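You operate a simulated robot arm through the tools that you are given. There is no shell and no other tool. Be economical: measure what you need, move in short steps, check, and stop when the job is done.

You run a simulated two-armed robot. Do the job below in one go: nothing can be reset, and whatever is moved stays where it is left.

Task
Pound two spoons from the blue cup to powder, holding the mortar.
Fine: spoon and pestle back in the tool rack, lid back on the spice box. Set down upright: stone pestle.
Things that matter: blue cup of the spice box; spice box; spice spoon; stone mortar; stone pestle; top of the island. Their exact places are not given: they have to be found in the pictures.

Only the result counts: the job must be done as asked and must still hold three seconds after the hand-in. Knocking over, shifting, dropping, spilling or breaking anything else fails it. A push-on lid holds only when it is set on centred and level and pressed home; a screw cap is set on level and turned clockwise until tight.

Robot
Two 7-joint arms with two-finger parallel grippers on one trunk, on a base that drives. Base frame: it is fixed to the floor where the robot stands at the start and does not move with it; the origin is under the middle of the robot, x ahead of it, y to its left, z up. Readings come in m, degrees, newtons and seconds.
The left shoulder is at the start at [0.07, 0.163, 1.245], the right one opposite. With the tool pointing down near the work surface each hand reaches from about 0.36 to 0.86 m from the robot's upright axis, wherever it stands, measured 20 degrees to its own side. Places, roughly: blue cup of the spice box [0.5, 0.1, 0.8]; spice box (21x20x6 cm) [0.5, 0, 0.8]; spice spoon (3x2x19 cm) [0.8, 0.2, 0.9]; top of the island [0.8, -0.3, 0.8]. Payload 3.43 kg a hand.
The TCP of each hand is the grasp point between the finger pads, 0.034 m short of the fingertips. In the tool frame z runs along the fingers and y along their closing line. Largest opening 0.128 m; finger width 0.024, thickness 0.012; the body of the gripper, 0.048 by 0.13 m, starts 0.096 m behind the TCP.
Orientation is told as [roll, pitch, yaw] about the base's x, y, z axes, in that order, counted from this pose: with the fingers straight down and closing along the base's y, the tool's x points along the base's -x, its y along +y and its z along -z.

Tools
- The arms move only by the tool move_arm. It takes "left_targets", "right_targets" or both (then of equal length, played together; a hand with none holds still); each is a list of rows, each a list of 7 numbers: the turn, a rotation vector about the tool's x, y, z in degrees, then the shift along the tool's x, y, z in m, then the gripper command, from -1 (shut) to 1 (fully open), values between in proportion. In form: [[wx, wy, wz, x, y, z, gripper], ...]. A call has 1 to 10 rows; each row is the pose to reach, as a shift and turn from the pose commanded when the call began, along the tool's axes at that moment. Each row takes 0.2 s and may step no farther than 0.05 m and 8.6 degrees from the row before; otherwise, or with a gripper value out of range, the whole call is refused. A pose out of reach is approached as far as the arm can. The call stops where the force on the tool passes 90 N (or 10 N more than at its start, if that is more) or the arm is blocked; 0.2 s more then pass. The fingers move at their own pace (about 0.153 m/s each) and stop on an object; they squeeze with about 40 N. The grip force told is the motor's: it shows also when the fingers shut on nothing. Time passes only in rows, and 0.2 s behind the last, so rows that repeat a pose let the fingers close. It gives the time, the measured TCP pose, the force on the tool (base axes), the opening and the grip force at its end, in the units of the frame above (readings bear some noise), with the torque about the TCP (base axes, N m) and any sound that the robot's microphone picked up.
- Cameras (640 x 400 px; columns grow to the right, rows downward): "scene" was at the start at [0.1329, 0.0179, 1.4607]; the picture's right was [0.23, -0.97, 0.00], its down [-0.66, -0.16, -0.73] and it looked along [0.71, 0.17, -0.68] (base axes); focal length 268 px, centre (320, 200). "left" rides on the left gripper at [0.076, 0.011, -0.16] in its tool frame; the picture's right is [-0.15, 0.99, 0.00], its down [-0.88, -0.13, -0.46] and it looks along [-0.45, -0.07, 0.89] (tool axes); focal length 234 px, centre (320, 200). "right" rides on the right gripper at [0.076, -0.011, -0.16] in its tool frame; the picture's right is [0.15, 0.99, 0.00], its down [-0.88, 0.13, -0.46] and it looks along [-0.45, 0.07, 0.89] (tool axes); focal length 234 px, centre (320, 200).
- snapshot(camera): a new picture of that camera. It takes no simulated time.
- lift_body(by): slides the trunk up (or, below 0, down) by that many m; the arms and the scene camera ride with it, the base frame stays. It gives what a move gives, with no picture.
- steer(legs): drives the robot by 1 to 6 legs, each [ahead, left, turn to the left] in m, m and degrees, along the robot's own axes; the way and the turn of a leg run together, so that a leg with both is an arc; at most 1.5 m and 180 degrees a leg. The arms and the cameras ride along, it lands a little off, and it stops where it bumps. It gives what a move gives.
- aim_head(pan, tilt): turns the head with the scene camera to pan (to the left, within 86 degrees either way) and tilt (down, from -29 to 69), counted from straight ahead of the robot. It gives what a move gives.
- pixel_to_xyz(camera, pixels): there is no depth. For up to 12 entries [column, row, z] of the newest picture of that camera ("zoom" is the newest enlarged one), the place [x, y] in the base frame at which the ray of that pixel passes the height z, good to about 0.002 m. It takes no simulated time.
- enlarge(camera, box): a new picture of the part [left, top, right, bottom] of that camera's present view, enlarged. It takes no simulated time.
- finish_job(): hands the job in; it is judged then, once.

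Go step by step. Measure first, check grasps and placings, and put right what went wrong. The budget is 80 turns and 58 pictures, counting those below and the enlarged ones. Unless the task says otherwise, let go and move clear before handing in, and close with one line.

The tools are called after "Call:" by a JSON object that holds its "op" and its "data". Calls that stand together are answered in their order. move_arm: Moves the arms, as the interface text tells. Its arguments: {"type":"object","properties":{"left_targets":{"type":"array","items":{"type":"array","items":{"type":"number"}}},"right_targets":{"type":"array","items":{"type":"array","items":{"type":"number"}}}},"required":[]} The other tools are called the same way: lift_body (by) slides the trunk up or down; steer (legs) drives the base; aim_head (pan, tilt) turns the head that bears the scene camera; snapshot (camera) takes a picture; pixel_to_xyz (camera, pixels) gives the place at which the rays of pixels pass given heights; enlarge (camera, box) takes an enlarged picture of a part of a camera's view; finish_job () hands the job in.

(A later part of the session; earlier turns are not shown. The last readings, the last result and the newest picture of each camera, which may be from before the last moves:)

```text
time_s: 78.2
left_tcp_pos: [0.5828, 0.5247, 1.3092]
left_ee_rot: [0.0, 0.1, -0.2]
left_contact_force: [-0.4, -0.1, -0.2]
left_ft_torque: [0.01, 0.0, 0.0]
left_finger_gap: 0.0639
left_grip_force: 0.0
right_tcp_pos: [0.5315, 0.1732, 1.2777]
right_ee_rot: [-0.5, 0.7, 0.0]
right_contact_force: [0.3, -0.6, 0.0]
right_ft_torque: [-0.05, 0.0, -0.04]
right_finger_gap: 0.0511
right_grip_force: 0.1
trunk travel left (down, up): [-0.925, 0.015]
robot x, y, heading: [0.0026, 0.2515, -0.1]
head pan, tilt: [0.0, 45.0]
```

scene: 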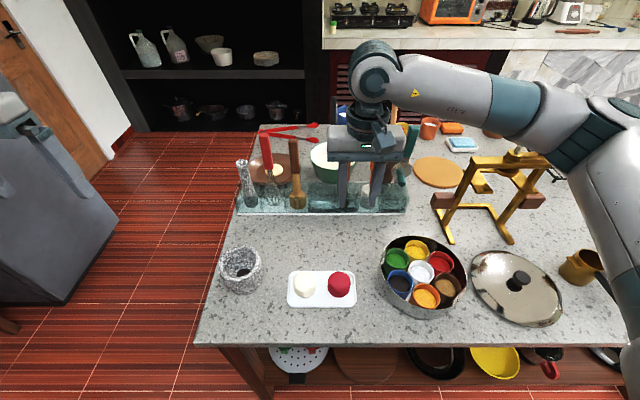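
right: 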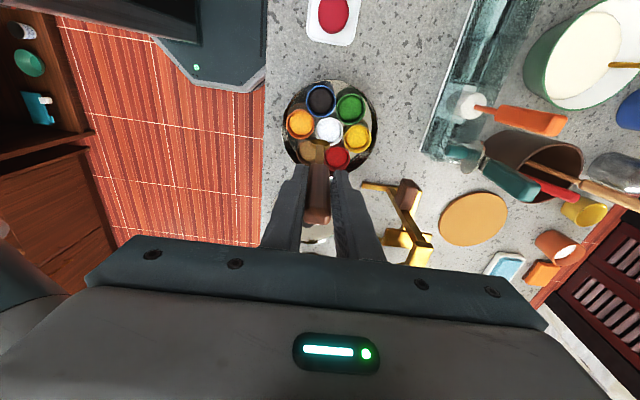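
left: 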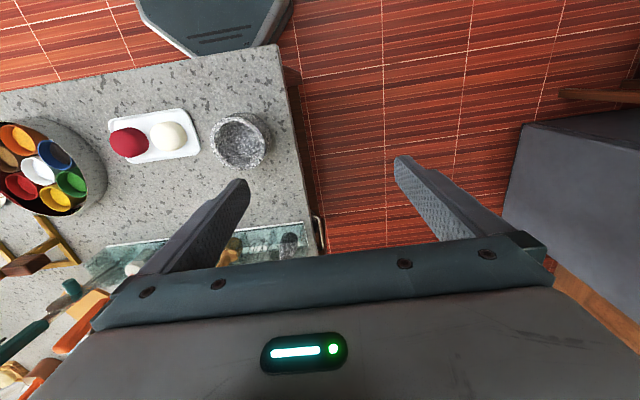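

Call:
{"op": "move_arm", "data": {"left_targets": [[0, 0, 0, 0, 0, 0.048, 0.0], [0, 0, 0, 0, 0, 0.096, 0.0], [0, 0, 0, 0, 0, 0.144, 0.0], [0, 0, 0, 0, 0, 0.19, 0.0], [0, 0, 0, -0.04, -0.01, 0.205, 0.0], [0, 0, 0, -0.08, -0.02, 0.205, 0.0], [0, 0, 0, -0.12, -0.03, 0.205, 0.0], [0, 0, 0, -0.155, -0.04, 0.205, 0.0], [3, 0, 0, -0.179, -0.047, 0.205, 0.0]]}}

Call:
{"op": "enlarge", "data": {"camera": "left", "box": [200, 60, 440, 220]}}

```text
time_s: 80.2
left_tcp_pos: [0.671, 0.534, 1.1717]
left_ee_rot: [-3.1, 0.0, -0.1]
left_contact_force: [-0.3, 0.2, -0.4]
left_ft_torque: [0.0, 0.02, 0.01]
left_finger_gap: 0.0643
left_grip_force: 0.1
left hand out of reach, approached as far as the arm can: row 5, 6, 7, 8, 9
right_tcp_pos: [0.5315, 0.1726, 1.2787]
right_ee_rot: [-0.4, 0.6, 0.0]
right_contact_force: [0.6, 1.1, 0.6]
right_ft_torque: [-0.02, -0.01, -0.01]
right_finger_gap: 0.0512
right_grip_force: 0.0
trunk travel left (down, up): [-0.925, 0.015]
robot x, y, heading: [0.0028, 0.2521, 0.0]
head pan, tilt: [0.0, 45.0]
```

```text
2.50 times, centred on (320, 140) of left
```

zoom: 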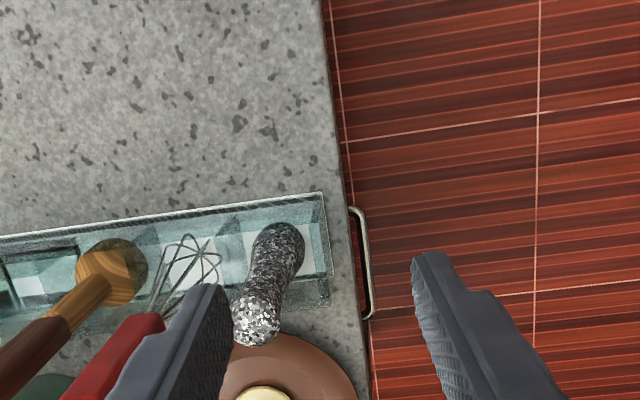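

The left arm is limited oddly early, which suggests an awkward elbow posture. I'll retreat and look at the arm.

Call:
{"op": "move_arm", "data": {"left_targets": [[-3, 0, 0, 0.04, 0, -0.02, 0.0], [-3, 0, 0, 0.08, 0, -0.04, 0.0], [-3, 0, 0, 0.12, 0, -0.06, 0.0], [-3, 0, 0, 0.16, 0, -0.08, 0.0]]}}

Call:
{"op": "aim_head", "data": {"pan": 35, "tilt": 35}}

Call:
{"op": "snapshot", "data": {"camera": "scene"}}

```text
time_s: 81.2
left_tcp_pos: [0.5112, 0.541, 1.2522]
left_ee_rot: [-0.1, -0.1, -0.2]
left_contact_force: [0.5, 0.4, -0.1]
left_ft_torque: [0.03, -0.04, 0.01]
left_finger_gap: 0.0638
left_grip_force: 0.0
right_tcp_pos: [0.5294, 0.1727, 1.2795]
right_ee_rot: [-0.3, 0.6, -0.1]
right_contact_force: [-1.2, 0.9, 1.0]
right_ft_torque: [0.01, -0.01, -0.03]
right_finger_gap: 0.0512
right_grip_force: 0.0
trunk travel left (down, up): [-0.925, 0.015]
robot x, y, heading: [-0.0019, 0.252, 0.2]
head pan, tilt: [0.0, 45.0]
```

```text
time_s: 82.2
left_tcp_pos: [0.5147, 0.5407, 1.2496]
left_ee_rot: [0.0, 0.0, -0.1]
left_contact_force: [-0.7, 1.1, 0.6]
left_ft_torque: [0.01, 0.02, -0.01]
left_finger_gap: 0.0639
left_grip_force: 0.1
right_tcp_pos: [0.5315, 0.1728, 1.2791]
right_ee_rot: [-0.4, 0.6, 0.1]
right_contact_force: [-0.4, 0.0, -0.2]
right_ft_torque: [0.01, 0.01, -0.02]
right_finger_gap: 0.0512
right_grip_force: 0.1
trunk travel left (down, up): [-0.925, 0.015]
robot x, y, heading: [0.0049, 0.2506, 0.1]
head pan, tilt: [35.0, 35.0]
```

```text
8 pictures are left
```

scene: 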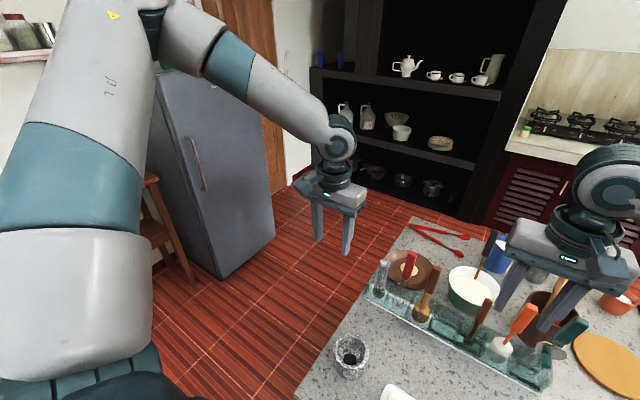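

Only 8 pictures remain, so I'll use them sparingly. The right arm reaches this distance well when the target is nearly straight ahead of its shoulder, so I'll drive 0.30 m left, use the right hand for the pestle and the left for the mortar.

Call:
{"op": "steer", "data": {"legs": [[0, 0.3, 0]]}}

Call:
{"op": "lift_body", "data": {"by": -0.2}}

Call:
{"op": "aim_head", "data": {"pan": -5, "tilt": 48}}

```text
time_s: 84.2
left_tcp_pos: [0.5159, 0.8352, 1.2513]
left_ee_rot: [0.2, 0.0, -0.4]
left_contact_force: [0.8, 0.3, 0.5]
left_ft_torque: [0.02, 0.01, -0.02]
left_finger_gap: 0.0639
left_grip_force: 0.1
right_tcp_pos: [0.5303, 0.4675, 1.2777]
right_ee_rot: [-0.2, 0.7, -0.3]
right_contact_force: [0.7, -0.6, 0.6]
right_ft_torque: [0.01, 0.01, 0.01]
right_finger_gap: 0.0513
right_grip_force: 0.0
trunk travel left (down, up): [-0.925, 0.015]
robot x, y, heading: [0.0006, 0.5452, -0.4]
head pan, tilt: [35.0, 35.0]
```

```text
time_s: 86.4
left_tcp_pos: [0.5169, 0.836, 1.0516]
left_ee_rot: [-0.1, 0.0, -0.5]
left_contact_force: [0.1, 1.0, -0.7]
left_ft_torque: [0.0, -0.01, 0.01]
left_finger_gap: 0.0638
left_grip_force: 0.1
right_tcp_pos: [0.5318, 0.4694, 1.0797]
right_ee_rot: [-0.5, 0.5, -0.3]
right_contact_force: [-0.2, -1.1, -0.1]
right_ft_torque: [-0.02, 0.04, -0.02]
right_finger_gap: 0.0511
right_grip_force: 0.0
trunk travel left (down, up): [-0.725, 0.215]
robot x, y, heading: [-0.0018, 0.5499, -0.2]
head pan, tilt: [35.0, 35.0]
```

```text
time_s: 87.5
left_tcp_pos: [0.5158, 0.8363, 1.0503]
left_ee_rot: [0.0, 0.0, -0.4]
left_contact_force: [-0.3, 0.3, -0.7]
left_ft_torque: [-0.01, -0.02, -0.02]
left_finger_gap: 0.0642
left_grip_force: 0.0
right_tcp_pos: [0.532, 0.4689, 1.0773]
right_ee_rot: [-0.3, 0.7, -0.3]
right_contact_force: [0.3, -0.3, -0.7]
right_ft_torque: [-0.05, 0.0, -0.04]
right_finger_gap: 0.0514
right_grip_force: 0.1
trunk travel left (down, up): [-0.725, 0.215]
robot x, y, heading: [0.0025, 0.5523, -0.5]
head pan, tilt: [-5.0, 48.0]
```

The drive landed well. I'll bring the right hand above the pestle, leaning to match it and away from the whisk.

Call:
{"op": "move_arm", "data": {"right_targets": [[0, 0, 0, -0.045, 0.003, -0.005, 0.0], [0, 0, 0, -0.09, 0.006, -0.005, 0.0], [0, 0, 0, -0.135, 0.009, -0.005, 0.0], [0, 0, 0, -0.18, 0.009, -0.005, 0.0], [0, 0, 0, -0.215, 0.009, -0.005, 0.0], [3.5, 4.5, 0, -0.228, 0.009, 0, 0.0], [7, 8, 0, -0.232, 0.009, 0.005, 0.0]]}}

Call:
{"op": "enlarge", "data": {"camera": "right", "box": [200, 80, 440, 240]}}

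```text
time_s: 89.1
left_tcp_pos: [0.5174, 0.8382, 1.0494]
left_ee_rot: [-0.1, 0.0, -0.5]
left_contact_force: [-0.8, 0.9, -0.2]
left_ft_torque: [-0.03, -0.03, 0.0]
left_finger_gap: 0.0641
left_grip_force: 0.0
right_tcp_pos: [0.7633, 0.4766, 1.0722]
right_ee_rot: [-7.5, 8.7, -0.8]
right_contact_force: [1.2, 0.1, 0.2]
right_ft_torque: [-0.02, -0.01, 0.02]
right_finger_gap: 0.0639
right_grip_force: 0.1
trunk travel left (down, up): [-0.725, 0.215]
robot x, y, heading: [0.0044, 0.5465, -0.6]
head pan, tilt: [-5.0, 48.0]
```

```text
2.50 times, centred on (320, 160) of right
```

zoom: 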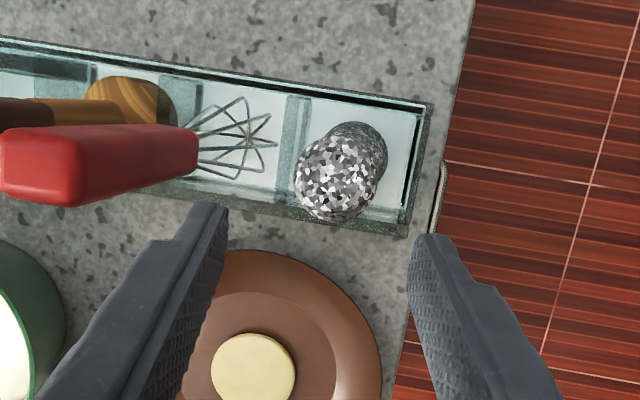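

Call:
{"op": "pixel_to_xyz", "data": {"camera": "zoom", "pixels": [[335, 180, 0.985], [335, 180, 0.97], [335, 180, 1.0], [295, 180, 0.97], [377, 185, 0.97], [358, 145, 0.86], [300, 150, 0.83], [410, 165, 0.83], [355, 93, 0.83], [345, 212, 0.83]]}}

```text
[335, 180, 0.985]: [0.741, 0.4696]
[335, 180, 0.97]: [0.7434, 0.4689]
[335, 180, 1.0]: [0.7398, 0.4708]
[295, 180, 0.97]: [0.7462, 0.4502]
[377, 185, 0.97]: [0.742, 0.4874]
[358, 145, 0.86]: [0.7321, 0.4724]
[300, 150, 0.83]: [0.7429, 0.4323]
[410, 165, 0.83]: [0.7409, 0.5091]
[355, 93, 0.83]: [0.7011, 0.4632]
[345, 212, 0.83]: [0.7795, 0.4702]
```

The pestle is nearly upright with its top at (0.741, 0.470, about 1.0). I'll correct position, descend to z 0.98 and close.

Call:
{"op": "move_arm", "data": {"right_targets": [[0, -4, 0, 0.022, -0.0065, 0.004, 0.0], [0, -6, 0, 0.0175, -0.0025, 0.034, 0.0], [0, -6, 0, 0.013, 0.0015, 0.064, 0.0], [0, -6, 0, 0.0083, 0.0055, 0.0944, 0.0], [0, -6, 0, 0.0083, 0.0055, 0.0944, -1], [0, -6, 0, 0.0083, 0.0055, 0.0944, -1], [0, -6, 0, 0.0083, 0.0055, 0.0944, -1]]}}

```text
time_s: 90.7
left_tcp_pos: [0.5159, 0.8388, 1.0492]
left_ee_rot: [-0.1, -0.1, -0.3]
left_contact_force: [-0.4, -0.6, 0.6]
left_ft_torque: [0.01, 0.0, 0.01]
left_finger_gap: 0.0642
left_grip_force: 0.1
right_tcp_pos: [0.7425, 0.4696, 0.9791]
right_ee_rot: [-7.4, 2.6, 0.1]
right_contact_force: [-0.7, 2.2, -0.3]
right_ft_torque: [0.34, -0.04, 0.01]
right_finger_gap: 0.0341
right_grip_force: 40.0
trunk travel left (down, up): [-0.725, 0.215]
robot x, y, heading: [0.0024, 0.5476, -0.3]
head pan, tilt: [-5.0, 48.0]
```

The pestle is gripped (3.4 cm). I'll lift it straight up, retreat and straighten the hand.

Call:
{"op": "move_arm", "data": {"right_targets": [[0, 0, 0, 0.0016, -0.0045, -0.035, -1], [0, 0, 0, 0.0031, -0.009, -0.07, -1], [0, 0, 0, 0.0047, -0.0135, -0.107, -1], [0, 0, 0, 0.045, -0.0135, -0.105, -1], [-3.7, -1.3, 0, 0.09, -0.0135, -0.103, -1], [-7.4, -2.6, 0, 0.135, -0.0135, -0.101, -1], [-7.4, -2.6, 0, 0.18, -0.0135, -0.099, -1], [-7.4, -2.6, 0, 0.21, -0.0135, -0.098, -1]]}}

Call:
{"op": "snapshot", "data": {"camera": "scene"}}

```text
time_s: 92.5
left_tcp_pos: [0.5161, 0.8368, 1.0509]
left_ee_rot: [0.1, 0.0, -0.4]
left_contact_force: [0.7, -0.4, 0.3]
left_ft_torque: [-0.01, -0.06, 0.01]
left_finger_gap: 0.0639
left_grip_force: 0.1
right_tcp_pos: [0.5347, 0.4689, 1.09]
right_ee_rot: [0.1, 0.1, 0.2]
right_contact_force: [-0.1, 0.4, -3.9]
right_ft_torque: [-0.01, 0.01, -0.01]
right_finger_gap: 0.034
right_grip_force: 39.5
trunk travel left (down, up): [-0.725, 0.215]
robot x, y, heading: [0.0027, 0.5489, -0.2]
head pan, tilt: [-5.0, 48.0]
```

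```text
6 pictures are left
```

scene: 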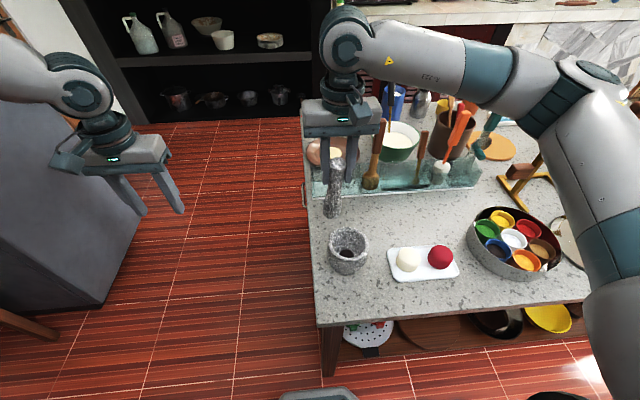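

The pestle is held and looks upright. I'll verify its tip and the mortar position.

Call:
{"op": "pixel_to_xyz", "data": {"camera": "scene", "pixels": [[332, 213, 0.94], [332, 213, 0.92], [337, 152, 1.1], [349, 241, 0.9], [328, 243, 0.9], [370, 243, 0.9], [349, 255, 0.84], [349, 272, 0.82], [407, 247, 0.87], [440, 247, 0.87]]}}

```text
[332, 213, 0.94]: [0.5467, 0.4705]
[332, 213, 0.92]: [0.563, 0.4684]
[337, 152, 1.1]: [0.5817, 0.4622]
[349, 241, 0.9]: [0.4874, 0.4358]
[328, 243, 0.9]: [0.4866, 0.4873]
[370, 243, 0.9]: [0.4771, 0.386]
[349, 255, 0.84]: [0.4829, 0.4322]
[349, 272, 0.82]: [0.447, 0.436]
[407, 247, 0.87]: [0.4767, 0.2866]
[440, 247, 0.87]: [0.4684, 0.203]
```

The tip hangs vertically under the hand and the mortar centre is (0.481, 0.439). I'll move the right hand aside and turn the left hand to approach the mortar from the left.

Call:
{"op": "move_arm", "data": {"left_targets": [[0, 0, -8.5, 0, 0, 0, 1], [0, 0, -17, 0, 0, 0, 1], [0, 0, -25.5, 0, 0, 0, 1], [0, 0, -34, 0, 0, 0, 1], [0, 0, -42.5, 0, 0, 0, 1], [0, 0, -51, 0, 0, 0, 1], [0, 0, -59.5, 0, 0, 0, 1], [0, 0, -68, 0, 0, 0, 1], [0, 0, -76.5, 0, 0, 0, 1], [0, 0, -85, 0, 0, 0, 1]], "right_targets": [[0, 0, 0, 0, -0.04, 0, -1], [0, 0, 0, 0, -0.08, 0, -1], [0, 0, 0, 0, -0.12, 0, -1], [0, 0, 0, 0, -0.15, 0, -1], [0, 0, 0, 0, -0.15, 0, -1], [0, 0, 0, 0, -0.15, 0, -1], [0, 0, 0, 0, -0.15, 0, -1], [0, 0, 0, 0, -0.15, 0, -1], [0, 0, 0, 0, -0.15, 0, -1], [0, 0, 0, 0, -0.15, 0, -1]]}}

Call:
{"op": "move_arm", "data": {"left_targets": [[0, 0, -5.4, 0, 0, 0, 1], [0, 0, -5.4, 0, 0, 0, 1]]}}

Call:
{"op": "move_arm", "data": {"left_targets": [[0, 8.5, 0, 0, 0, 0, 1], [0, 17, 0, 0, 0, 0, 1], [0, 25.5, 0, 0, 0, 0, 1], [0, 34, 0, 0, 0, 0, 1], [0, 42.5, 0, 0, 0, 0, 1], [0, 51, 0, 0, 0, 0, 1], [0, 59, 0, 0, 0, 0, 1]]}}

```text
time_s: 94.7
left_tcp_pos: [0.5167, 0.837, 1.0509]
left_ee_rot: [0.0, 0.0, 84.7]
left_contact_force: [0.0, -0.7, -0.4]
left_ft_torque: [-0.01, -0.02, 0.03]
left_finger_gap: 0.1279
left_grip_force: 0.0
right_tcp_pos: [0.5375, 0.3184, 1.0877]
right_ee_rot: [0.0, 0.1, 0.1]
right_contact_force: [0.6, -0.1, -3.3]
right_ft_torque: [-0.03, -0.01, -0.03]
right_finger_gap: 0.0339
right_grip_force: 40.0
trunk travel left (down, up): [-0.725, 0.215]
robot x, y, heading: [0.004, 0.5498, -0.2]
head pan, tilt: [-5.0, 48.0]
```

```text
time_s: 95.3
left_tcp_pos: [0.5171, 0.837, 1.05]
left_ee_rot: [-0.1, 0.0, 90.0]
left_contact_force: [0.0, 0.2, 0.6]
left_ft_torque: [0.0, 0.01, 0.02]
left_finger_gap: 0.1279
left_grip_force: 0.1
right_tcp_pos: [0.5364, 0.3174, 1.0887]
right_ee_rot: [0.0, 0.1, 0.0]
right_contact_force: [-0.5, 0.5, -3.6]
right_ft_torque: [-0.02, 0.0, -0.04]
right_finger_gap: 0.0342
right_grip_force: 39.8
trunk travel left (down, up): [-0.725, 0.215]
robot x, y, heading: [0.0035, 0.548, -0.2]
head pan, tilt: [-5.0, 48.0]
```

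```text
time_s: 96.9
left_tcp_pos: [0.5165, 0.8383, 1.0503]
left_ee_rot: [-0.1, 59.2, 89.9]
left_contact_force: [-0.4, 0.5, 0.1]
left_ft_torque: [-0.02, -0.02, -0.01]
left_finger_gap: 0.1282
left_grip_force: 0.0
right_tcp_pos: [0.5369, 0.3191, 1.0893]
right_ee_rot: [0.0, 0.0, 0.1]
right_contact_force: [0.4, 1.1, -4.0]
right_ft_torque: [-0.01, 0.01, 0.0]
right_finger_gap: 0.0341
right_grip_force: 40.4
trunk travel left (down, up): [-0.725, 0.215]
robot x, y, heading: [0.002, 0.5463, -0.5]
head pan, tilt: [-5.0, 48.0]
```

Orientation is right. I'll bring the left hand to a pre-grasp beside the mortar and check with the left camera.

Call:
{"op": "move_arm", "data": {"left_targets": [[0, 0, 0, 0.007, 0.005, 0.045, 1], [0, 0, 0, 0.014, 0.01, 0.09, 1], [0, 0, 0, 0.021, 0.015, 0.135, 1], [0, 0, 0, 0.028, 0.02, 0.18, 1], [0, 0, 0, 0.035, 0.025, 0.225, 1], [0, 0, 0, 0.042, 0.03, 0.27, 1], [0, 0, 0, 0.0483, 0.0355, 0.3147, 1], [0, 0, 0, 0.0483, 0.0355, 0.3147, 1]]}}

Call:
{"op": "snapshot", "data": {"camera": "left"}}

```text
time_s: 98.7
left_tcp_pos: [0.4537, 0.6288, 1.0446]
left_ee_rot: [0.0, 58.7, 90.0]
left_contact_force: [-0.2, 0.3, 0.2]
left_ft_torque: [-0.03, -0.03, -0.01]
left_finger_gap: 0.1281
left_grip_force: 0.1
left hand out of reach, approached as far as the arm can: row 2, 3, 4, 5, 6, 7, 8
right_tcp_pos: [0.5365, 0.3178, 1.0885]
right_ee_rot: [0.0, 0.1, 0.1]
right_contact_force: [0.5, 0.1, -3.5]
right_ft_torque: [-0.01, 0.03, -0.02]
right_finger_gap: 0.0341
right_grip_force: 40.3
trunk travel left (down, up): [-0.725, 0.215]
robot x, y, heading: [0.0013, 0.5476, -0.4]
head pan, tilt: [-5.0, 48.0]
```

```text
5 pictures are left
```

left: 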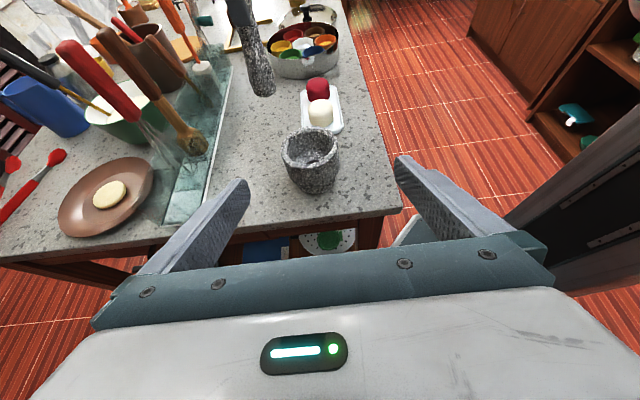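

The left arm stops at (0.45, 0.63, 1.04), so its posture is again too folded. I'll unfold it by stretching out over open floor, as freed the right arm, then come back and tilt again.

Call:
{"op": "move_arm", "data": {"left_targets": [[0, -8.4, 0, -0.0057, -0.0085, -0.025, 1], [0, -16.8, 0, -0.0114, -0.017, -0.05, 1], [0, -25.2, 0, -0.0171, -0.0255, -0.075, 1], [0, -33.6, 0, -0.0228, -0.034, -0.1, 1], [0, -42, 0, -0.0285, -0.0425, -0.125, 1], [0, -50.4, 0, -0.034, -0.051, -0.15, 1], [0, -58.7, 0, -0.04, -0.06, -0.174, 1]]}}

Call:
{"op": "move_arm", "data": {"left_targets": [[8.5, 0, 0, -0.016, -0.041, -0.016, 1], [17, 0, 0, -0.033, -0.083, -0.033, 1], [25.5, 0, 0, -0.05, -0.125, -0.05, 1], [34, 0, 0, -0.066, -0.166, -0.066, 1], [42.5, 0, 0, -0.083, -0.208, -0.083, 1], [51, 0, 0, -0.1, -0.25, -0.1, 1]]}}

Call:
{"op": "move_arm", "data": {"left_targets": [[0, 0, 0, -0.008, -0.033, 0.027, 1], [0, 0, 0, -0.017, -0.065, 0.054, 1], [0, 0, 0, -0.025, -0.098, 0.081, 1], [0, 0, 0, -0.033, -0.131, 0.108, 1], [0, 0, 0, -0.042, -0.163, 0.136, 1], [0, 0, 0, -0.05, -0.196, 0.163, 1]]}}

```text
time_s: 100.3
left_tcp_pos: [0.515, 0.7995, 1.1037]
left_ee_rot: [0.0, 0.1, 90.0]
left_contact_force: [-0.2, 0.3, -0.6]
left_ft_torque: [0.01, -0.06, 0.03]
left_finger_gap: 0.1281
left_grip_force: 0.0
right_tcp_pos: [0.5374, 0.3181, 1.0881]
right_ee_rot: [0.1, 0.1, 0.1]
right_contact_force: [0.5, 0.1, -3.6]
right_ft_torque: [0.02, 0.03, 0.03]
right_finger_gap: 0.034
right_grip_force: 40.1
trunk travel left (down, up): [-0.725, 0.215]
robot x, y, heading: [0.0024, 0.5529, -0.5]
head pan, tilt: [-5.0, 48.0]
```

```text
time_s: 101.7
left_tcp_pos: [0.7647, 0.9015, 1.2007]
left_ee_rot: [-50.9, 0.4, 90.0]
left_contact_force: [0.4, -0.2, -0.3]
left_ft_torque: [-0.03, 0.0, -0.02]
left_finger_gap: 0.1278
left_grip_force: 0.0
right_tcp_pos: [0.5402, 0.32, 1.0878]
right_ee_rot: [-0.1, 0.2, 0.0]
right_contact_force: [0.5, 0.4, -3.0]
right_ft_torque: [-0.07, 0.0, 0.02]
right_finger_gap: 0.0341
right_grip_force: 39.9
trunk travel left (down, up): [-0.725, 0.215]
robot x, y, heading: [0.0019, 0.5492, -0.4]
head pan, tilt: [-5.0, 48.0]
```

```text
time_s: 103.1
left_tcp_pos: [0.9396, 0.9555, 1.2474]
left_ee_rot: [-51.0, 0.3, 90.0]
left_contact_force: [0.5, -0.5, -0.4]
left_ft_torque: [-0.02, -0.03, -0.01]
left_finger_gap: 0.1281
left_grip_force: 0.2
left hand out of reach, approached as far as the arm can: row 5, 6
right_tcp_pos: [0.5364, 0.3177, 1.0891]
right_ee_rot: [0.1, 0.1, 0.2]
right_contact_force: [0.2, -0.4, -3.9]
right_ft_torque: [0.01, 0.01, -0.01]
right_finger_gap: 0.0343
right_grip_force: 40.5
trunk travel left (down, up): [-0.725, 0.215]
robot x, y, heading: [0.0034, 0.5504, -0.1]
head pan, tilt: [-5.0, 48.0]
```

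It's fully stretched now. I'll bring it back, tilt 50 degrees, and try the mortar pre-grasp again.

Call:
{"op": "move_arm", "data": {"left_targets": [[0, 0, 0, 0.0155, 0.0363, -0.0246, 1], [0, 0, 0, 0.031, 0.0726, -0.0492, 1], [0, 0, 0, 0.0465, 0.1089, -0.0738, 1], [0, 0, 0, 0.062, 0.1452, -0.0984, 1], [0, 0, 0, 0.0775, 0.1815, -0.123, 1], [0, 0, 0, 0.093, 0.2178, -0.1476, 1], [0, 0, 0, 0.1085, 0.2541, -0.1722, 1], [0, 0, 0, 0.124, 0.2904, -0.1968, 1], [0, 0, 0, 0.1395, 0.3267, -0.2214, 1], [0, 0, 0, 0.155, 0.363, -0.246, 1]]}}

Call:
{"op": "move_arm", "data": {"left_targets": [[-8.5, 0, 0, 0, 0, 0, 1], [-17, 0, 0, 0, 0, 0, 1], [-25.5, 0, 0, 0, 0, 0, 1], [-34, 0, 0, 0, 0, 0, 1], [-42.5, 0, 0, 0, 0, 0, 1], [-51, 0, 0, 0, 0, 0, 1]]}}

Call:
{"op": "move_arm", "data": {"left_targets": [[0, 8.3, 0, 0.008, 0.003, 0.008, 1], [0, 16.6, 0, 0.016, 0.006, 0.016, 1], [0, 25, 0, 0.025, 0.01, 0.025, 1], [0, 33.3, 0, 0.033, 0.013, 0.033, 1], [0, 41.6, 0, 0.041, 0.016, 0.041, 1], [0, 50, 0, 0.05, 0.02, 0.05, 1]]}}

Call:
{"op": "move_arm", "data": {"left_targets": [[0, 0, 0, 0.0075, 0.003, 0.041, 1], [0, 0, 0, 0.015, 0.006, 0.083, 1], [0, 0, 0, 0.0225, 0.0095, 0.124, 1], [0, 0, 0, 0.03, 0.013, 0.165, 1], [0, 0, 0, 0.0375, 0.016, 0.207, 1], [0, 0, 0, 0.045, 0.019, 0.248, 1]]}}

```text
time_s: 105.3
left_tcp_pos: [0.5536, 0.85, 1.1564]
left_ee_rot: [-50.7, 0.2, 89.5]
left_contact_force: [0.2, 0.1, 0.2]
left_ft_torque: [-0.03, -0.02, 0.0]
left_finger_gap: 0.128
left_grip_force: 0.0
left hand out of reach, approached as far as the arm can: row 8, 9, 10
right_tcp_pos: [0.5367, 0.3187, 1.0898]
right_ee_rot: [0.0, 0.1, 0.1]
right_contact_force: [-0.4, -0.5, -3.1]
right_ft_torque: [-0.01, 0.0, -0.01]
right_finger_gap: 0.0342
right_grip_force: 39.9
trunk travel left (down, up): [-0.725, 0.215]
robot x, y, heading: [0.0015, 0.5488, -0.4]
head pan, tilt: [-5.0, 48.0]
```

```text
time_s: 106.7
left_tcp_pos: [0.5582, 0.8546, 1.1549]
left_ee_rot: [0.2, 0.3, 89.9]
left_contact_force: [0.4, -0.1, -0.3]
left_ft_torque: [0.03, -0.02, 0.0]
left_finger_gap: 0.1282
left_grip_force: 0.1
right_tcp_pos: [0.5387, 0.3173, 1.0875]
right_ee_rot: [0.1, 0.3, 0.1]
right_contact_force: [-0.4, 0.6, -2.9]
right_ft_torque: [0.01, 0.02, 0.0]
right_finger_gap: 0.0341
right_grip_force: 40.2
trunk travel left (down, up): [-0.725, 0.215]
robot x, y, heading: [0.0008, 0.5491, -0.5]
head pan, tilt: [-5.0, 48.0]
```

```text
time_s: 108.1
left_tcp_pos: [0.539, 0.8045, 1.104]
left_ee_rot: [0.1, 50.4, 90.0]
left_contact_force: [-0.2, 1.1, 0.8]
left_ft_torque: [-0.03, 0.0, -0.02]
left_finger_gap: 0.1278
left_grip_force: 0.0
right_tcp_pos: [0.5373, 0.3203, 1.089]
right_ee_rot: [0.0, 0.1, 0.1]
right_contact_force: [0.2, 0.3, -3.7]
right_ft_torque: [-0.02, 0.01, -0.02]
right_finger_gap: 0.0339
right_grip_force: 40.0
trunk travel left (down, up): [-0.725, 0.215]
robot x, y, heading: [0.0007, 0.549, -0.5]
head pan, tilt: [-5.0, 48.0]
```

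```text
time_s: 109.5
left_tcp_pos: [0.5067, 0.6116, 0.9985]
left_ee_rot: [0.0, 49.4, 89.9]
left_contact_force: [0.6, 0.1, 0.3]
left_ft_torque: [-0.04, -0.05, 0.02]
left_finger_gap: 0.128
left_grip_force: 0.1
left hand out of reach, approached as far as the arm can: row 5, 6
right_tcp_pos: [0.5365, 0.3187, 1.0895]
right_ee_rot: [0.0, 0.1, 0.1]
right_contact_force: [-0.6, 0.0, -3.7]
right_ft_torque: [-0.03, 0.0, 0.0]
right_finger_gap: 0.0344
right_grip_force: 39.9
trunk travel left (down, up): [-0.725, 0.215]
robot x, y, heading: [0.0005, 0.5506, -0.4]
head pan, tilt: [-5.0, 48.0]
```

Better: it now reaches (0.507, 0.612, 1.0), limited only inward. Driving 0.25 m right will put the mortar well within the left hand's range, so I'll back the hand off and drive.

Call:
{"op": "move_arm", "data": {"left_targets": [[0, 0, 0, -0.027, 0, -0.033, 1], [0, 0, 0, -0.054, 0, -0.065, 1], [0, 0, 0, -0.082, 0, -0.098, 1], [0, 0, 0, -0.109, 0, -0.13, 1]]}}

Call:
{"op": "steer", "data": {"legs": [[0, -0.25, 0]]}}

```text
time_s: 110.5
left_tcp_pos: [0.5076, 0.7841, 0.9979]
left_ee_rot: [0.1, 50.3, 90.0]
left_contact_force: [0.3, -0.5, -0.4]
left_ft_torque: [-0.01, -0.01, 0.02]
left_finger_gap: 0.1281
left_grip_force: 0.1
right_tcp_pos: [0.5371, 0.3198, 1.0886]
right_ee_rot: [0.1, 0.1, 0.0]
right_contact_force: [-0.8, 0.2, -3.6]
right_ft_torque: [-0.01, 0.05, 0.01]
right_finger_gap: 0.034
right_grip_force: 40.4
trunk travel left (down, up): [-0.725, 0.215]
robot x, y, heading: [0.0036, 0.5498, -0.2]
head pan, tilt: [-5.0, 48.0]
```

```text
time_s: 112.3
left_tcp_pos: [0.5083, 0.5361, 0.9966]
left_ee_rot: [0.1, 50.5, 90.0]
left_contact_force: [-0.1, 0.5, -0.2]
left_ft_torque: [-0.01, -0.02, -0.01]
left_finger_gap: 0.1279
left_grip_force: 0.1
right_tcp_pos: [0.5356, 0.0727, 1.0894]
right_ee_rot: [-0.1, 0.1, 0.1]
right_contact_force: [0.3, 0.1, -3.1]
right_ft_torque: [-0.02, 0.02, 0.0]
right_finger_gap: 0.0341
right_grip_force: 39.8
trunk travel left (down, up): [-0.725, 0.215]
robot x, y, heading: [-0.0019, 0.3005, -0.3]
head pan, tilt: [-5.0, 48.0]
```

The left hand is now at (0.508, 0.536). I'll move to the pre-grasp line and check alignment with the left camera.

Call:
{"op": "move_arm", "data": {"left_targets": [[0, 0, 0, -0.019, 0.0135, 0.016, 1], [0, 0, 0, -0.038, 0.027, 0.032, 1], [0, 0, 0, -0.038, 0.027, 0.032, 1]]}}

Call:
{"op": "snapshot", "data": {"camera": "left"}}

```text
time_s: 113.1
left_tcp_pos: [0.4792, 0.5353, 0.9484]
left_ee_rot: [-0.1, 50.4, 89.9]
left_contact_force: [-0.1, 0.3, 1.1]
left_ft_torque: [-0.02, -0.02, 0.02]
left_finger_gap: 0.128
left_grip_force: 0.1
right_tcp_pos: [0.5356, 0.0731, 1.0883]
right_ee_rot: [0.1, 0.1, 0.1]
right_contact_force: [-0.5, 1.1, -4.2]
right_ft_torque: [0.02, -0.02, 0.0]
right_finger_gap: 0.034
right_grip_force: 40.0
trunk travel left (down, up): [-0.725, 0.215]
robot x, y, heading: [-0.002, 0.3041, -0.4]
head pan, tilt: [-5.0, 48.0]
```

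```text
4 pictures are left
```

left: 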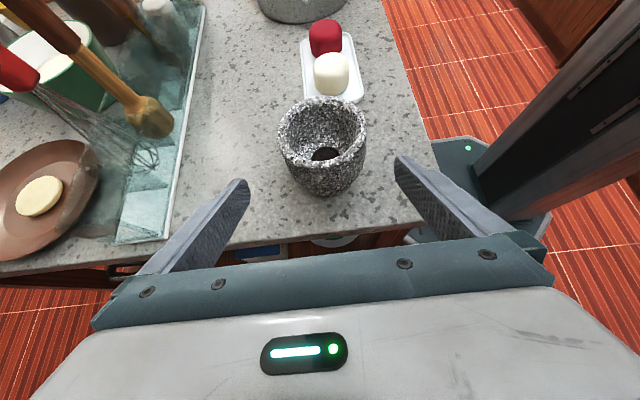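

Mortar is centred between the fingers (column 323 versus 322). I'll advance, close on it, and bring the pestle above it.

Call:
{"op": "move_arm", "data": {"left_targets": [[0, 0, 0, 0, 0, 0.03, 1], [0, 0, 0, 0, 0, 0.06, 1], [0, 0, 0, 0, 0, 0.09, 1], [0, 0, 0, 0, 0, 0.12, 1], [0, 0, 0, 0, 0, 0.12, -1], [0, 0, 0, 0, 0, 0.12, -1], [0, 0, 0, 0, 0, 0.12, -1]]}}

Call:
{"op": "move_arm", "data": {"right_targets": [[0, 0, 0, 0.006, 0.04, -0.006, -1], [0, 0, 0, 0.012, 0.08, -0.012, -1], [0, 0, 0, 0.018, 0.12, -0.016, -1], [0, 0, 0, 0.024, 0.16, -0.016, -1], [0, 0, 0, 0.03, 0.2, -0.016, -1], [0, 0, 0, 0.036, 0.24, -0.016, -1], [0, 0, 0, 0.042, 0.28, -0.016, -1], [0, 0, 0, 0.048, 0.32, -0.016, -1], [0, 0, 0, 0.055, 0.366, -0.016, -1]]}}

Call:
{"op": "snapshot", "data": {"camera": "scene"}}

```text
time_s: 114.7
left_tcp_pos: [0.4541, 0.4768, 0.9485]
left_ee_rot: [0.0, 50.3, 90.0]
left_contact_force: [-0.9, -0.2, 0.4]
left_ft_torque: [-0.02, 0.01, 0.0]
left_finger_gap: 0.0
left_grip_force: 32.8
left hand out of reach, approached as far as the arm can: row 1, 2, 3, 4, 5, 6, 7
right_tcp_pos: [0.5352, 0.0728, 1.0892]
right_ee_rot: [0.1, 0.1, 0.1]
right_contact_force: [-0.5, 0.9, -3.8]
right_ft_torque: [-0.05, 0.04, -0.01]
right_finger_gap: 0.0339
right_grip_force: 40.0
trunk travel left (down, up): [-0.725, 0.215]
robot x, y, heading: [-0.0015, 0.3021, -0.5]
head pan, tilt: [-5.0, 48.0]
```

```text
time_s: 116.7
left_tcp_pos: [0.4537, 0.4806, 0.9468]
left_ee_rot: [0.0, 50.3, 89.9]
left_contact_force: [-0.3, 0.3, 0.0]
left_ft_torque: [-0.06, 0.01, -0.02]
left_finger_gap: 0.0
left_grip_force: 33.5
right_tcp_pos: [0.4796, 0.4419, 1.1036]
right_ee_rot: [-0.1, 0.1, 0.2]
right_contact_force: [-1.0, 0.4, -3.1]
right_ft_torque: [-0.03, 0.03, 0.01]
right_finger_gap: 0.034
right_grip_force: 39.8
trunk travel left (down, up): [-0.725, 0.215]
robot x, y, heading: [0.0018, 0.3043, -0.2]
head pan, tilt: [-5.0, 48.0]
```

```text
3 pictures are left
```

scene: 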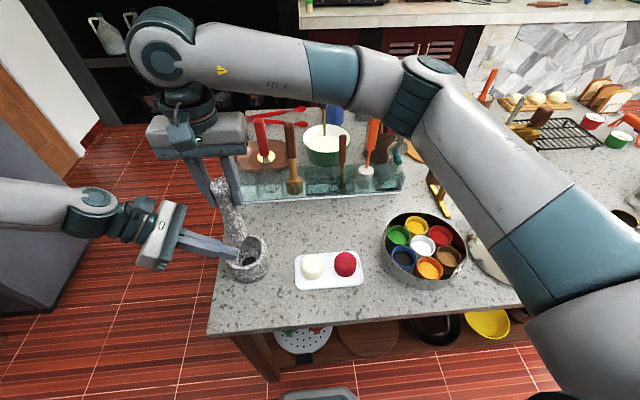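

The left hand bottoms out at z 0.947: the arm is too high for this tilt. I'll open, back off, raise the pestle, lower the trunk 0.12 m, and approach again.

Call:
{"op": "move_arm", "data": {"left_targets": [[0, 0, 0, 0, 0, -0.03, 1], [0, 0, 0, 0, 0, -0.06, 1], [0, 0, 0, 0, 0, -0.09, 1], [0, 0, 0, 0, 0, -0.12, 1]], "right_targets": [[0, 0, 0, 0, 0, -0.03, -1], [0, 0, 0, 0, 0, -0.06, -1], [0, 0, 0, 0, 0, -0.09, -1], [0, 0, 0, 0, 0, -0.12, -1]]}}

Call:
{"op": "lift_body", "data": {"by": -0.12}}

Call:
{"op": "move_arm", "data": {"left_targets": [[0, 0, 0, 0.029, -0.013, 0, 1], [0, 0, 0, 0.058, -0.026, 0.001, 1], [0, 0, 0, 0.058, -0.026, 0.001, 1]]}}

```text
time_s: 117.7
left_tcp_pos: [0.4543, 0.5718, 1.022]
left_ee_rot: [0.0, 50.3, 90.0]
left_contact_force: [-0.3, 0.7, -0.3]
left_ft_torque: [0.0, -0.03, 0.03]
left_finger_gap: 0.1281
left_grip_force: 0.0
right_tcp_pos: [0.4788, 0.44, 1.2262]
right_ee_rot: [-0.1, 0.0, 0.1]
right_contact_force: [-1.4, -0.9, -3.5]
right_ft_torque: [-0.02, 0.0, -0.01]
right_finger_gap: 0.0339
right_grip_force: 40.6
trunk travel left (down, up): [-0.725, 0.215]
robot x, y, heading: [-0.001, 0.3021, -0.5]
head pan, tilt: [-5.0, 48.0]
```

```text
time_s: 119.2
left_tcp_pos: [0.4566, 0.5702, 0.902]
left_ee_rot: [0.1, 50.3, 89.9]
left_contact_force: [-0.7, 0.1, -0.8]
left_ft_torque: [0.01, -0.02, 0.01]
left_finger_gap: 0.128
left_grip_force: 0.0
right_tcp_pos: [0.4805, 0.4398, 1.1065]
right_ee_rot: [-0.1, 0.2, 0.1]
right_contact_force: [-0.1, -0.9, -3.4]
right_ft_torque: [0.0, -0.02, -0.02]
right_finger_gap: 0.0338
right_grip_force: 40.3
trunk travel left (down, up): [-0.605, 0.335]
robot x, y, heading: [-0.0018, 0.3039, -0.4]
head pan, tilt: [-5.0, 48.0]
```

```text
time_s: 120.0
left_tcp_pos: [0.4805, 0.5339, 0.9474]
left_ee_rot: [0.1, 50.4, 90.0]
left_contact_force: [0.6, 0.7, -0.1]
left_ft_torque: [-0.03, 0.0, -0.02]
left_finger_gap: 0.128
left_grip_force: 0.2
right_tcp_pos: [0.4804, 0.4409, 1.106]
right_ee_rot: [0.0, 0.1, 0.2]
right_contact_force: [0.3, -0.1, -3.7]
right_ft_torque: [-0.03, 0.02, 0.01]
right_finger_gap: 0.0339
right_grip_force: 39.6
trunk travel left (down, up): [-0.605, 0.335]
robot x, y, heading: [0.0007, 0.3045, -0.3]
head pan, tilt: [-5.0, 48.0]
```

The left hand is at the pre-grasp (0.4805, 0.534, 0.947). I'll advance and close on the mortar.

Call:
{"op": "move_arm", "data": {"left_targets": [[0, 0, 0, 0, 0, 0.03, 1], [0, 0, 0, 0, 0, 0.06, 1], [0, 0, 0, 0, 0, 0.09, 1], [0, 0, 0, 0, 0, 0.12, 1], [0, 0, 0, 0, 0, 0.12, 0.2], [0, 0, 0, 0, 0, 0.12, -1], [0, 0, 0, 0, 0, 0.12, -1], [0, 0, 0, 0, 0, 0.12, -1]]}}

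```text
time_s: 121.8
left_tcp_pos: [0.4815, 0.4397, 0.8689]
left_ee_rot: [0.1, 50.4, 90.0]
left_contact_force: [0.3, -2.9, -0.2]
left_ft_torque: [-0.25, 0.32, 0.15]
left_finger_gap: 0.0993
left_grip_force: 39.9
right_tcp_pos: [0.4816, 0.439, 1.1062]
right_ee_rot: [0.0, 0.1, 0.2]
right_contact_force: [-0.4, 0.5, -2.9]
right_ft_torque: [-0.01, 0.03, -0.02]
right_finger_gap: 0.0342
right_grip_force: 40.0
trunk travel left (down, up): [-0.605, 0.335]
robot x, y, heading: [-0.0022, 0.2996, -0.3]
head pan, tilt: [-5.0, 48.0]
```

The mortar is held (9.9 cm, 40 N). I'll lower the pestle to find the mortar floor.

Call:
{"op": "move_arm", "data": {"right_targets": [[0, 0, 0, 0, 0, 0.04, -1], [0, 0, 0, 0, 0, 0.075, -1], [0, 0, 0, 0, 0, 0.09, -1]]}}

Call:
{"op": "move_arm", "data": {"right_targets": [[0, 0, 0, 0, 0, 0.006, -1], [0, 0, 0, 0, 0, 0.01, -1]]}}

Call:
{"op": "move_arm", "data": {"right_targets": [[0, 0, 0, 0, 0, 0.003, -1], [0, 0, 0, 0, 0, 0.006, -1]]}}

```text
time_s: 122.6
left_tcp_pos: [0.4834, 0.4413, 0.8689]
left_ee_rot: [0.1, 50.3, 90.0]
left_contact_force: [-0.9, 1.2, 0.8]
left_ft_torque: [0.05, 0.33, -0.02]
left_finger_gap: 0.0992
left_grip_force: 40.2
right_tcp_pos: [0.4823, 0.4387, 1.015]
right_ee_rot: [-0.1, 0.1, 0.2]
right_contact_force: [1.0, -0.1, -3.3]
right_ft_torque: [-0.06, 0.05, -0.01]
right_finger_gap: 0.0343
right_grip_force: 39.7
trunk travel left (down, up): [-0.605, 0.335]
robot x, y, heading: [-0.0002, 0.307, -0.4]
head pan, tilt: [-5.0, 48.0]
```

```text
time_s: 123.2
left_tcp_pos: [0.4827, 0.4393, 0.8687]
left_ee_rot: [0.1, 50.2, 90.0]
left_contact_force: [-3.0, 0.8, 0.0]
left_ft_torque: [0.13, 0.34, -0.08]
left_finger_gap: 0.0991
left_grip_force: 40.2
right_tcp_pos: [0.4816, 0.4406, 1.0049]
right_ee_rot: [0.0, 0.1, 0.1]
right_contact_force: [0.7, 0.2, -2.5]
right_ft_torque: [-0.04, 0.02, 0.01]
right_finger_gap: 0.0342
right_grip_force: 40.0
trunk travel left (down, up): [-0.605, 0.335]
robot x, y, heading: [0.0009, 0.3031, -0.6]
head pan, tilt: [-5.0, 48.0]
```

```text
time_s: 123.8
left_tcp_pos: [0.482, 0.4402, 0.8693]
left_ee_rot: [0.1, 50.3, 90.1]
left_contact_force: [-0.7, 2.8, 0.0]
left_ft_torque: [0.07, 0.41, -0.09]
left_finger_gap: 0.0993
left_grip_force: 40.1
right_tcp_pos: [0.4819, 0.4394, 1.0]
right_ee_rot: [0.1, 0.2, 0.1]
right_contact_force: [-0.9, 0.0, 5.0]
right_ft_torque: [-0.14, 0.0, 0.01]
right_finger_gap: 0.034
right_grip_force: 40.1
trunk travel left (down, up): [-0.605, 0.335]
robot x, y, heading: [0.0006, 0.3045, -0.3]
head pan, tilt: [-5.0, 48.0]
```

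Contact begins at TCP z 1.000. I'll pound with repeated strokes of 3 cm.

Call:
{"op": "move_arm", "data": {"right_targets": [[0, 0, 0, 0, 0, -0.03, -1], [0, 0, 0, 0, 0, 0.004, -1], [0, 0, 0, 0, 0, -0.03, -1], [0, 0, 0, 0, 0, 0.004, -1], [0, 0, 0, 0, 0, -0.03, -1], [0, 0, 0, 0, 0, 0.004, -1], [0, 0, 0, 0, 0, -0.03, -1], [0, 0, 0, 0, 0, 0.004, -1], [0, 0, 0, 0, 0, -0.03, -1], [0, 0, 0, 0, 0, 0.004, -1]]}}

Call:
{"op": "move_arm", "data": {"right_targets": [[0, 0, 0, 0, 0, -0.034, -1], [0, 0, 0, 0, 0, 0.002, -1], [0, 0, 0, 0, 0, -0.034, -1], [0, 0, 0, 0, 0, 0.002, -1], [0, 0, 0, 0, 0, -0.034, -1], [0, 0, 0, 0, 0, 0.002, -1], [0, 0, 0, 0, 0, -0.034, -1], [0, 0, 0, 0, 0, 0.002, -1], [0, 0, 0, 0, 0, -0.034, -1], [0, 0, 0, 0, 0, 0.002, -1]]}}

Call:
{"op": "move_arm", "data": {"right_targets": [[0, 0, 0, 0, 0, -0.034, -1], [0, 0, 0, 0, 0, 0.002, -1], [0, 0, 0, 0, 0, -0.034, -1], [0, 0, 0, 0, 0, 0.002, -1], [0, 0, 0, 0, 0, -0.034, -1], [0, 0, 0, 0, 0, 0.002, -1], [0, 0, 0, 0, 0, -0.034, -1], [0, 0, 0, 0, 0, 0.002, -1], [0, 0, 0, 0, 0, -0.034, -1], [0, 0, 0, 0, 0, 0.002, -1]]}}

Call:
{"op": "enlarge", "data": {"camera": "scene", "box": [180, 200, 300, 300]}}

```text
time_s: 126.0
left_tcp_pos: [0.4814, 0.4406, 0.8693]
left_ee_rot: [0.1, 50.2, 90.0]
left_contact_force: [1.7, -0.7, -6.0]
left_ft_torque: [-0.35, 0.25, -0.16]
left_finger_gap: 0.0993
left_grip_force: 39.8
right_tcp_pos: [0.4801, 0.4386, 0.9998]
right_ee_rot: [0.3, 0.0, 0.0]
right_contact_force: [-2.8, 0.2, 16.8]
right_ft_torque: [0.03, 0.43, 0.09]
right_finger_gap: 0.0344
right_grip_force: 40.1
trunk travel left (down, up): [-0.605, 0.335]
robot x, y, heading: [-0.0011, 0.305, -0.3]
head pan, tilt: [-5.0, 48.0]
```

```text
time_s: 128.2
left_tcp_pos: [0.4815, 0.4403, 0.8694]
left_ee_rot: [0.1, 50.1, 90.0]
left_contact_force: [3.8, -0.5, -10.4]
left_ft_torque: [-0.68, 0.04, -0.18]
left_finger_gap: 0.0992
left_grip_force: 40.4
right_tcp_pos: [0.4811, 0.4412, 0.9966]
right_ee_rot: [0.3, 0.0, 0.0]
right_contact_force: [-2.9, 0.9, 28.0]
right_ft_torque: [0.08, 0.54, 0.09]
right_finger_gap: 0.0345
right_grip_force: 40.2
trunk travel left (down, up): [-0.605, 0.335]
robot x, y, heading: [-0.0004, 0.3022, -0.5]
head pan, tilt: [-5.0, 48.0]
```

```text
time_s: 130.4
left_tcp_pos: [0.48, 0.4415, 0.8689]
left_ee_rot: [0.0, 50.1, 90.0]
left_contact_force: [2.8, -0.8, -8.3]
left_ft_torque: [-0.57, 0.07, -0.18]
left_finger_gap: 0.0992
left_grip_force: 40.2
right_tcp_pos: [0.4818, 0.4395, 0.9938]
right_ee_rot: [0.2, 0.0, 0.0]
right_contact_force: [-2.5, 0.5, 25.2]
right_ft_torque: [0.09, 0.48, 0.02]
right_finger_gap: 0.0344
right_grip_force: 39.6
trunk travel left (down, up): [-0.605, 0.335]
robot x, y, heading: [0.0015, 0.3001, -0.7]
head pan, tilt: [-5.0, 48.0]
```

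```text
4.00 times, centred on (240, 250) of scene
```

zoom: 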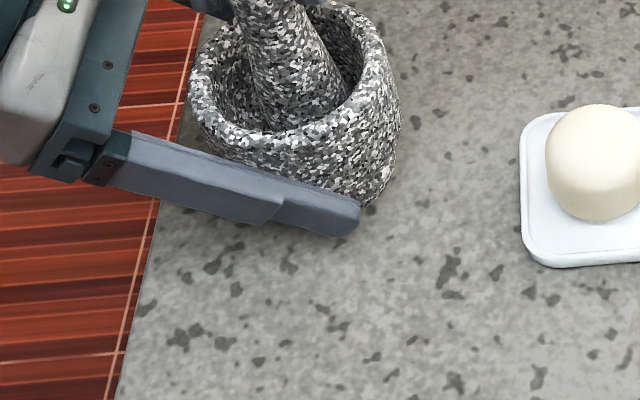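

The pestle is sinking as the spice breaks down (TCP 1.000 to 0.994). I'll pound more, then withdraw the pestle, release the mortar, restore the trunk and drive left for the rack.

Call:
{"op": "move_arm", "data": {"right_targets": [[0, 0, 0, 0, 0, -0.034, -1], [0, 0, 0, 0, 0, 0.002, -1], [0, 0, 0, 0, 0, -0.034, -1], [0, 0, 0, 0, 0, 0.002, -1], [0, 0, 0, 0, 0, -0.034, -1], [0, 0, 0, 0, 0, 0.002, -1], [0, 0, 0, 0, 0, -0.034, -1], [0, 0, 0, 0, 0, 0.002, -1], [0, 0, 0, 0, 0, -0.034, -1], [0, 0, 0, 0, 0, 0.002, -1]]}}

Call:
{"op": "move_arm", "data": {"right_targets": [[0, 0, 0, 0, 0, -0.036, -1], [0, 0, 0, 0, 0, 0.001, -1], [0, 0, 0, 0, 0, -0.036, -1], [0, 0, 0, 0, 0, 0.001, -1], [0, 0, 0, 0, 0, -0.036, -1], [0, 0, 0, 0, 0, 0.001, -1], [0, 0, 0, 0, 0, -0.036, -1], [0, 0, 0, 0, 0, 0.001, -1], [0, 0, 0, 0, 0, -0.036, -1], [0, 0, 0, 0, 0, 0.001, -1]]}}

Call:
{"op": "move_arm", "data": {"right_targets": [[0, 0, 0, 0, 0, -0.036, -1], [0, 0, 0, 0, 0, 0.001, -1], [0, 0, 0, 0, 0, -0.036, -1], [0, 0, 0, 0, 0, 0.001, -1], [0, 0, 0, 0, 0, -0.036, -1], [0, 0, 0, 0, 0, 0.001, -1], [0, 0, 0, 0, 0, -0.036, -1], [0, 0, 0, 0, 0, 0.001, -1], [0, 0, 0, 0, 0, -0.036, -1], [0, 0, 0, 0, 0, 0.001, -1]]}}

Call:
{"op": "move_arm", "data": {"right_targets": [[0, 0, 0, 0, 0, -0.04, -1], [0, 0, 0, 0, 0, -0.08, -1], [0, 0, 0, 0, 0, -0.12, -1], [0, 0, 0, 0, 0, -0.16, -1]]}}

Call:
{"op": "move_arm", "data": {"left_targets": [[0, 0, 0, 0, 0, 0, 1], [0, 0, 0, 0, 0, 0, 1], [0, 0, 0, 0, 0, 0, 1], [0, 0, 0, 0, 0, -0.03, 1], [0, 0, 0, 0, 0, -0.06, 1], [0, 0, 0, 0, 0, -0.09, 1], [0, 0, 0, 0, 0, -0.12, 1], [0, 0, 0, 0, 0, -0.15, 1], [0, 0, 0, 0, 0, -0.18, 1]]}}

Call:
{"op": "lift_body", "data": {"by": 0.12}}

Call:
{"op": "steer", "data": {"legs": [[0, 0.25, 0]]}}

Call:
{"op": "enlarge", "data": {"camera": "scene", "box": [280, 140, 420, 290]}}

```text
time_s: 132.6
left_tcp_pos: [0.4814, 0.4413, 0.8694]
left_ee_rot: [0.1, 50.2, 90.0]
left_contact_force: [0.7, 0.6, -1.7]
left_ft_torque: [-0.38, 0.32, -0.18]
left_finger_gap: 0.0995
left_grip_force: 40.1
right_tcp_pos: [0.4808, 0.4407, 0.993]
right_ee_rot: [0.2, 0.0, 0.0]
right_contact_force: [-2.3, -0.2, 15.2]
right_ft_torque: [-0.05, 0.39, 0.06]
right_finger_gap: 0.034
right_grip_force: 39.2
trunk travel left (down, up): [-0.605, 0.335]
robot x, y, heading: [0.0033, 0.2991, -0.5]
head pan, tilt: [-5.0, 48.0]
```

```text
time_s: 134.8
left_tcp_pos: [0.4807, 0.4394, 0.8685]
left_ee_rot: [0.1, 50.3, 90.0]
left_contact_force: [-0.4, 1.0, -0.4]
left_ft_torque: [-0.34, 0.26, -0.19]
left_finger_gap: 0.0994
left_grip_force: 39.5
right_tcp_pos: [0.4793, 0.437, 0.9921]
right_ee_rot: [0.1, 0.1, 0.1]
right_contact_force: [-1.1, 0.2, 7.1]
right_ft_torque: [0.02, 0.23, 0.03]
right_finger_gap: 0.0338
right_grip_force: 39.6
trunk travel left (down, up): [-0.605, 0.335]
robot x, y, heading: [-0.0021, 0.3011, -0.6]
head pan, tilt: [-5.0, 48.0]
```

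```text
time_s: 137.0
left_tcp_pos: [0.4812, 0.441, 0.87]
left_ee_rot: [0.0, 50.2, 90.0]
left_contact_force: [2.2, 1.6, -4.9]
left_ft_torque: [-0.67, 0.21, -0.18]
left_finger_gap: 0.0992
left_grip_force: 39.5
right_tcp_pos: [0.4792, 0.4403, 0.9901]
right_ee_rot: [0.4, -0.1, 0.1]
right_contact_force: [-1.3, 0.6, 22.5]
right_ft_torque: [0.11, 0.32, 0.13]
right_finger_gap: 0.0338
right_grip_force: 40.0
trunk travel left (down, up): [-0.605, 0.335]
robot x, y, heading: [0.0018, 0.3028, -0.4]
head pan, tilt: [-5.0, 48.0]
```

```text
time_s: 138.0
left_tcp_pos: [0.4825, 0.4406, 0.869]
left_ee_rot: [-0.1, 50.3, 89.9]
left_contact_force: [0.3, -0.2, -0.3]
left_ft_torque: [-0.08, 0.41, 0.08]
left_finger_gap: 0.0992
left_grip_force: 39.7
right_tcp_pos: [0.4792, 0.4382, 1.1458]
right_ee_rot: [0.0, 0.1, 0.2]
right_contact_force: [-0.7, 0.2, -4.5]
right_ft_torque: [0.0, 0.03, 0.01]
right_finger_gap: 0.0342
right_grip_force: 40.2
trunk travel left (down, up): [-0.605, 0.335]
robot x, y, heading: [0.0013, 0.3046, -0.5]
head pan, tilt: [-5.0, 48.0]
```

```text
time_s: 140.0
left_tcp_pos: [0.4817, 0.5802, 0.9848]
left_ee_rot: [0.0, 50.4, 89.9]
left_contact_force: [0.6, 0.2, 0.4]
left_ft_torque: [0.0, -0.03, 0.05]
left_finger_gap: 0.1279
left_grip_force: 0.2
right_tcp_pos: [0.4797, 0.4397, 1.1458]
right_ee_rot: [0.0, 0.0, 0.1]
right_contact_force: [1.0, -0.2, -3.4]
right_ft_torque: [0.0, -0.01, -0.02]
right_finger_gap: 0.0341
right_grip_force: 39.9
trunk travel left (down, up): [-0.605, 0.335]
robot x, y, heading: [0.0028, 0.3032, -0.4]
head pan, tilt: [-5.0, 48.0]
```

```text
time_s: 141.5
left_tcp_pos: [0.4822, 0.5787, 1.1051]
left_ee_rot: [0.0, 50.4, 89.9]
left_contact_force: [-0.1, -0.6, -0.2]
left_ft_torque: [0.01, -0.01, 0.0]
left_finger_gap: 0.128
left_grip_force: 0.1
right_tcp_pos: [0.4784, 0.4388, 1.2657]
right_ee_rot: [0.0, 0.1, 0.2]
right_contact_force: [-0.2, 0.4, -3.0]
right_ft_torque: [0.01, 0.02, 0.02]
right_finger_gap: 0.0341
right_grip_force: 40.2
trunk travel left (down, up): [-0.725, 0.215]
robot x, y, heading: [-0.0003, 0.3045, -0.2]
head pan, tilt: [-5.0, 48.0]
```

```text
time_s: 143.3
left_tcp_pos: [0.4831, 0.8276, 1.1043]
left_ee_rot: [0.0, 50.3, 89.8]
left_contact_force: [-0.2, 0.6, -0.1]
left_ft_torque: [0.02, 0.02, 0.02]
left_finger_gap: 0.1279
left_grip_force: 0.1
right_tcp_pos: [0.4814, 0.6867, 1.2652]
right_ee_rot: [0.1, 0.1, 0.0]
right_contact_force: [0.5, -0.8, -2.6]
right_ft_torque: [0.0, 0.0, 0.0]
right_finger_gap: 0.0343
right_grip_force: 40.0
trunk travel left (down, up): [-0.725, 0.215]
robot x, y, heading: [-0.0018, 0.5518, -0.3]
head pan, tilt: [-5.0, 48.0]
```

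```text
2.67 times, centred on (350, 215) of scene
```

zoom: 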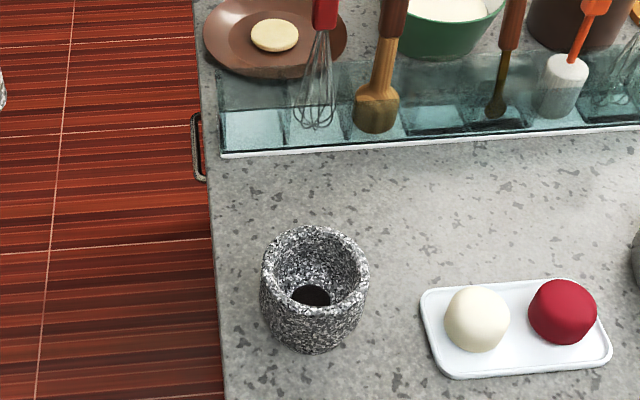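

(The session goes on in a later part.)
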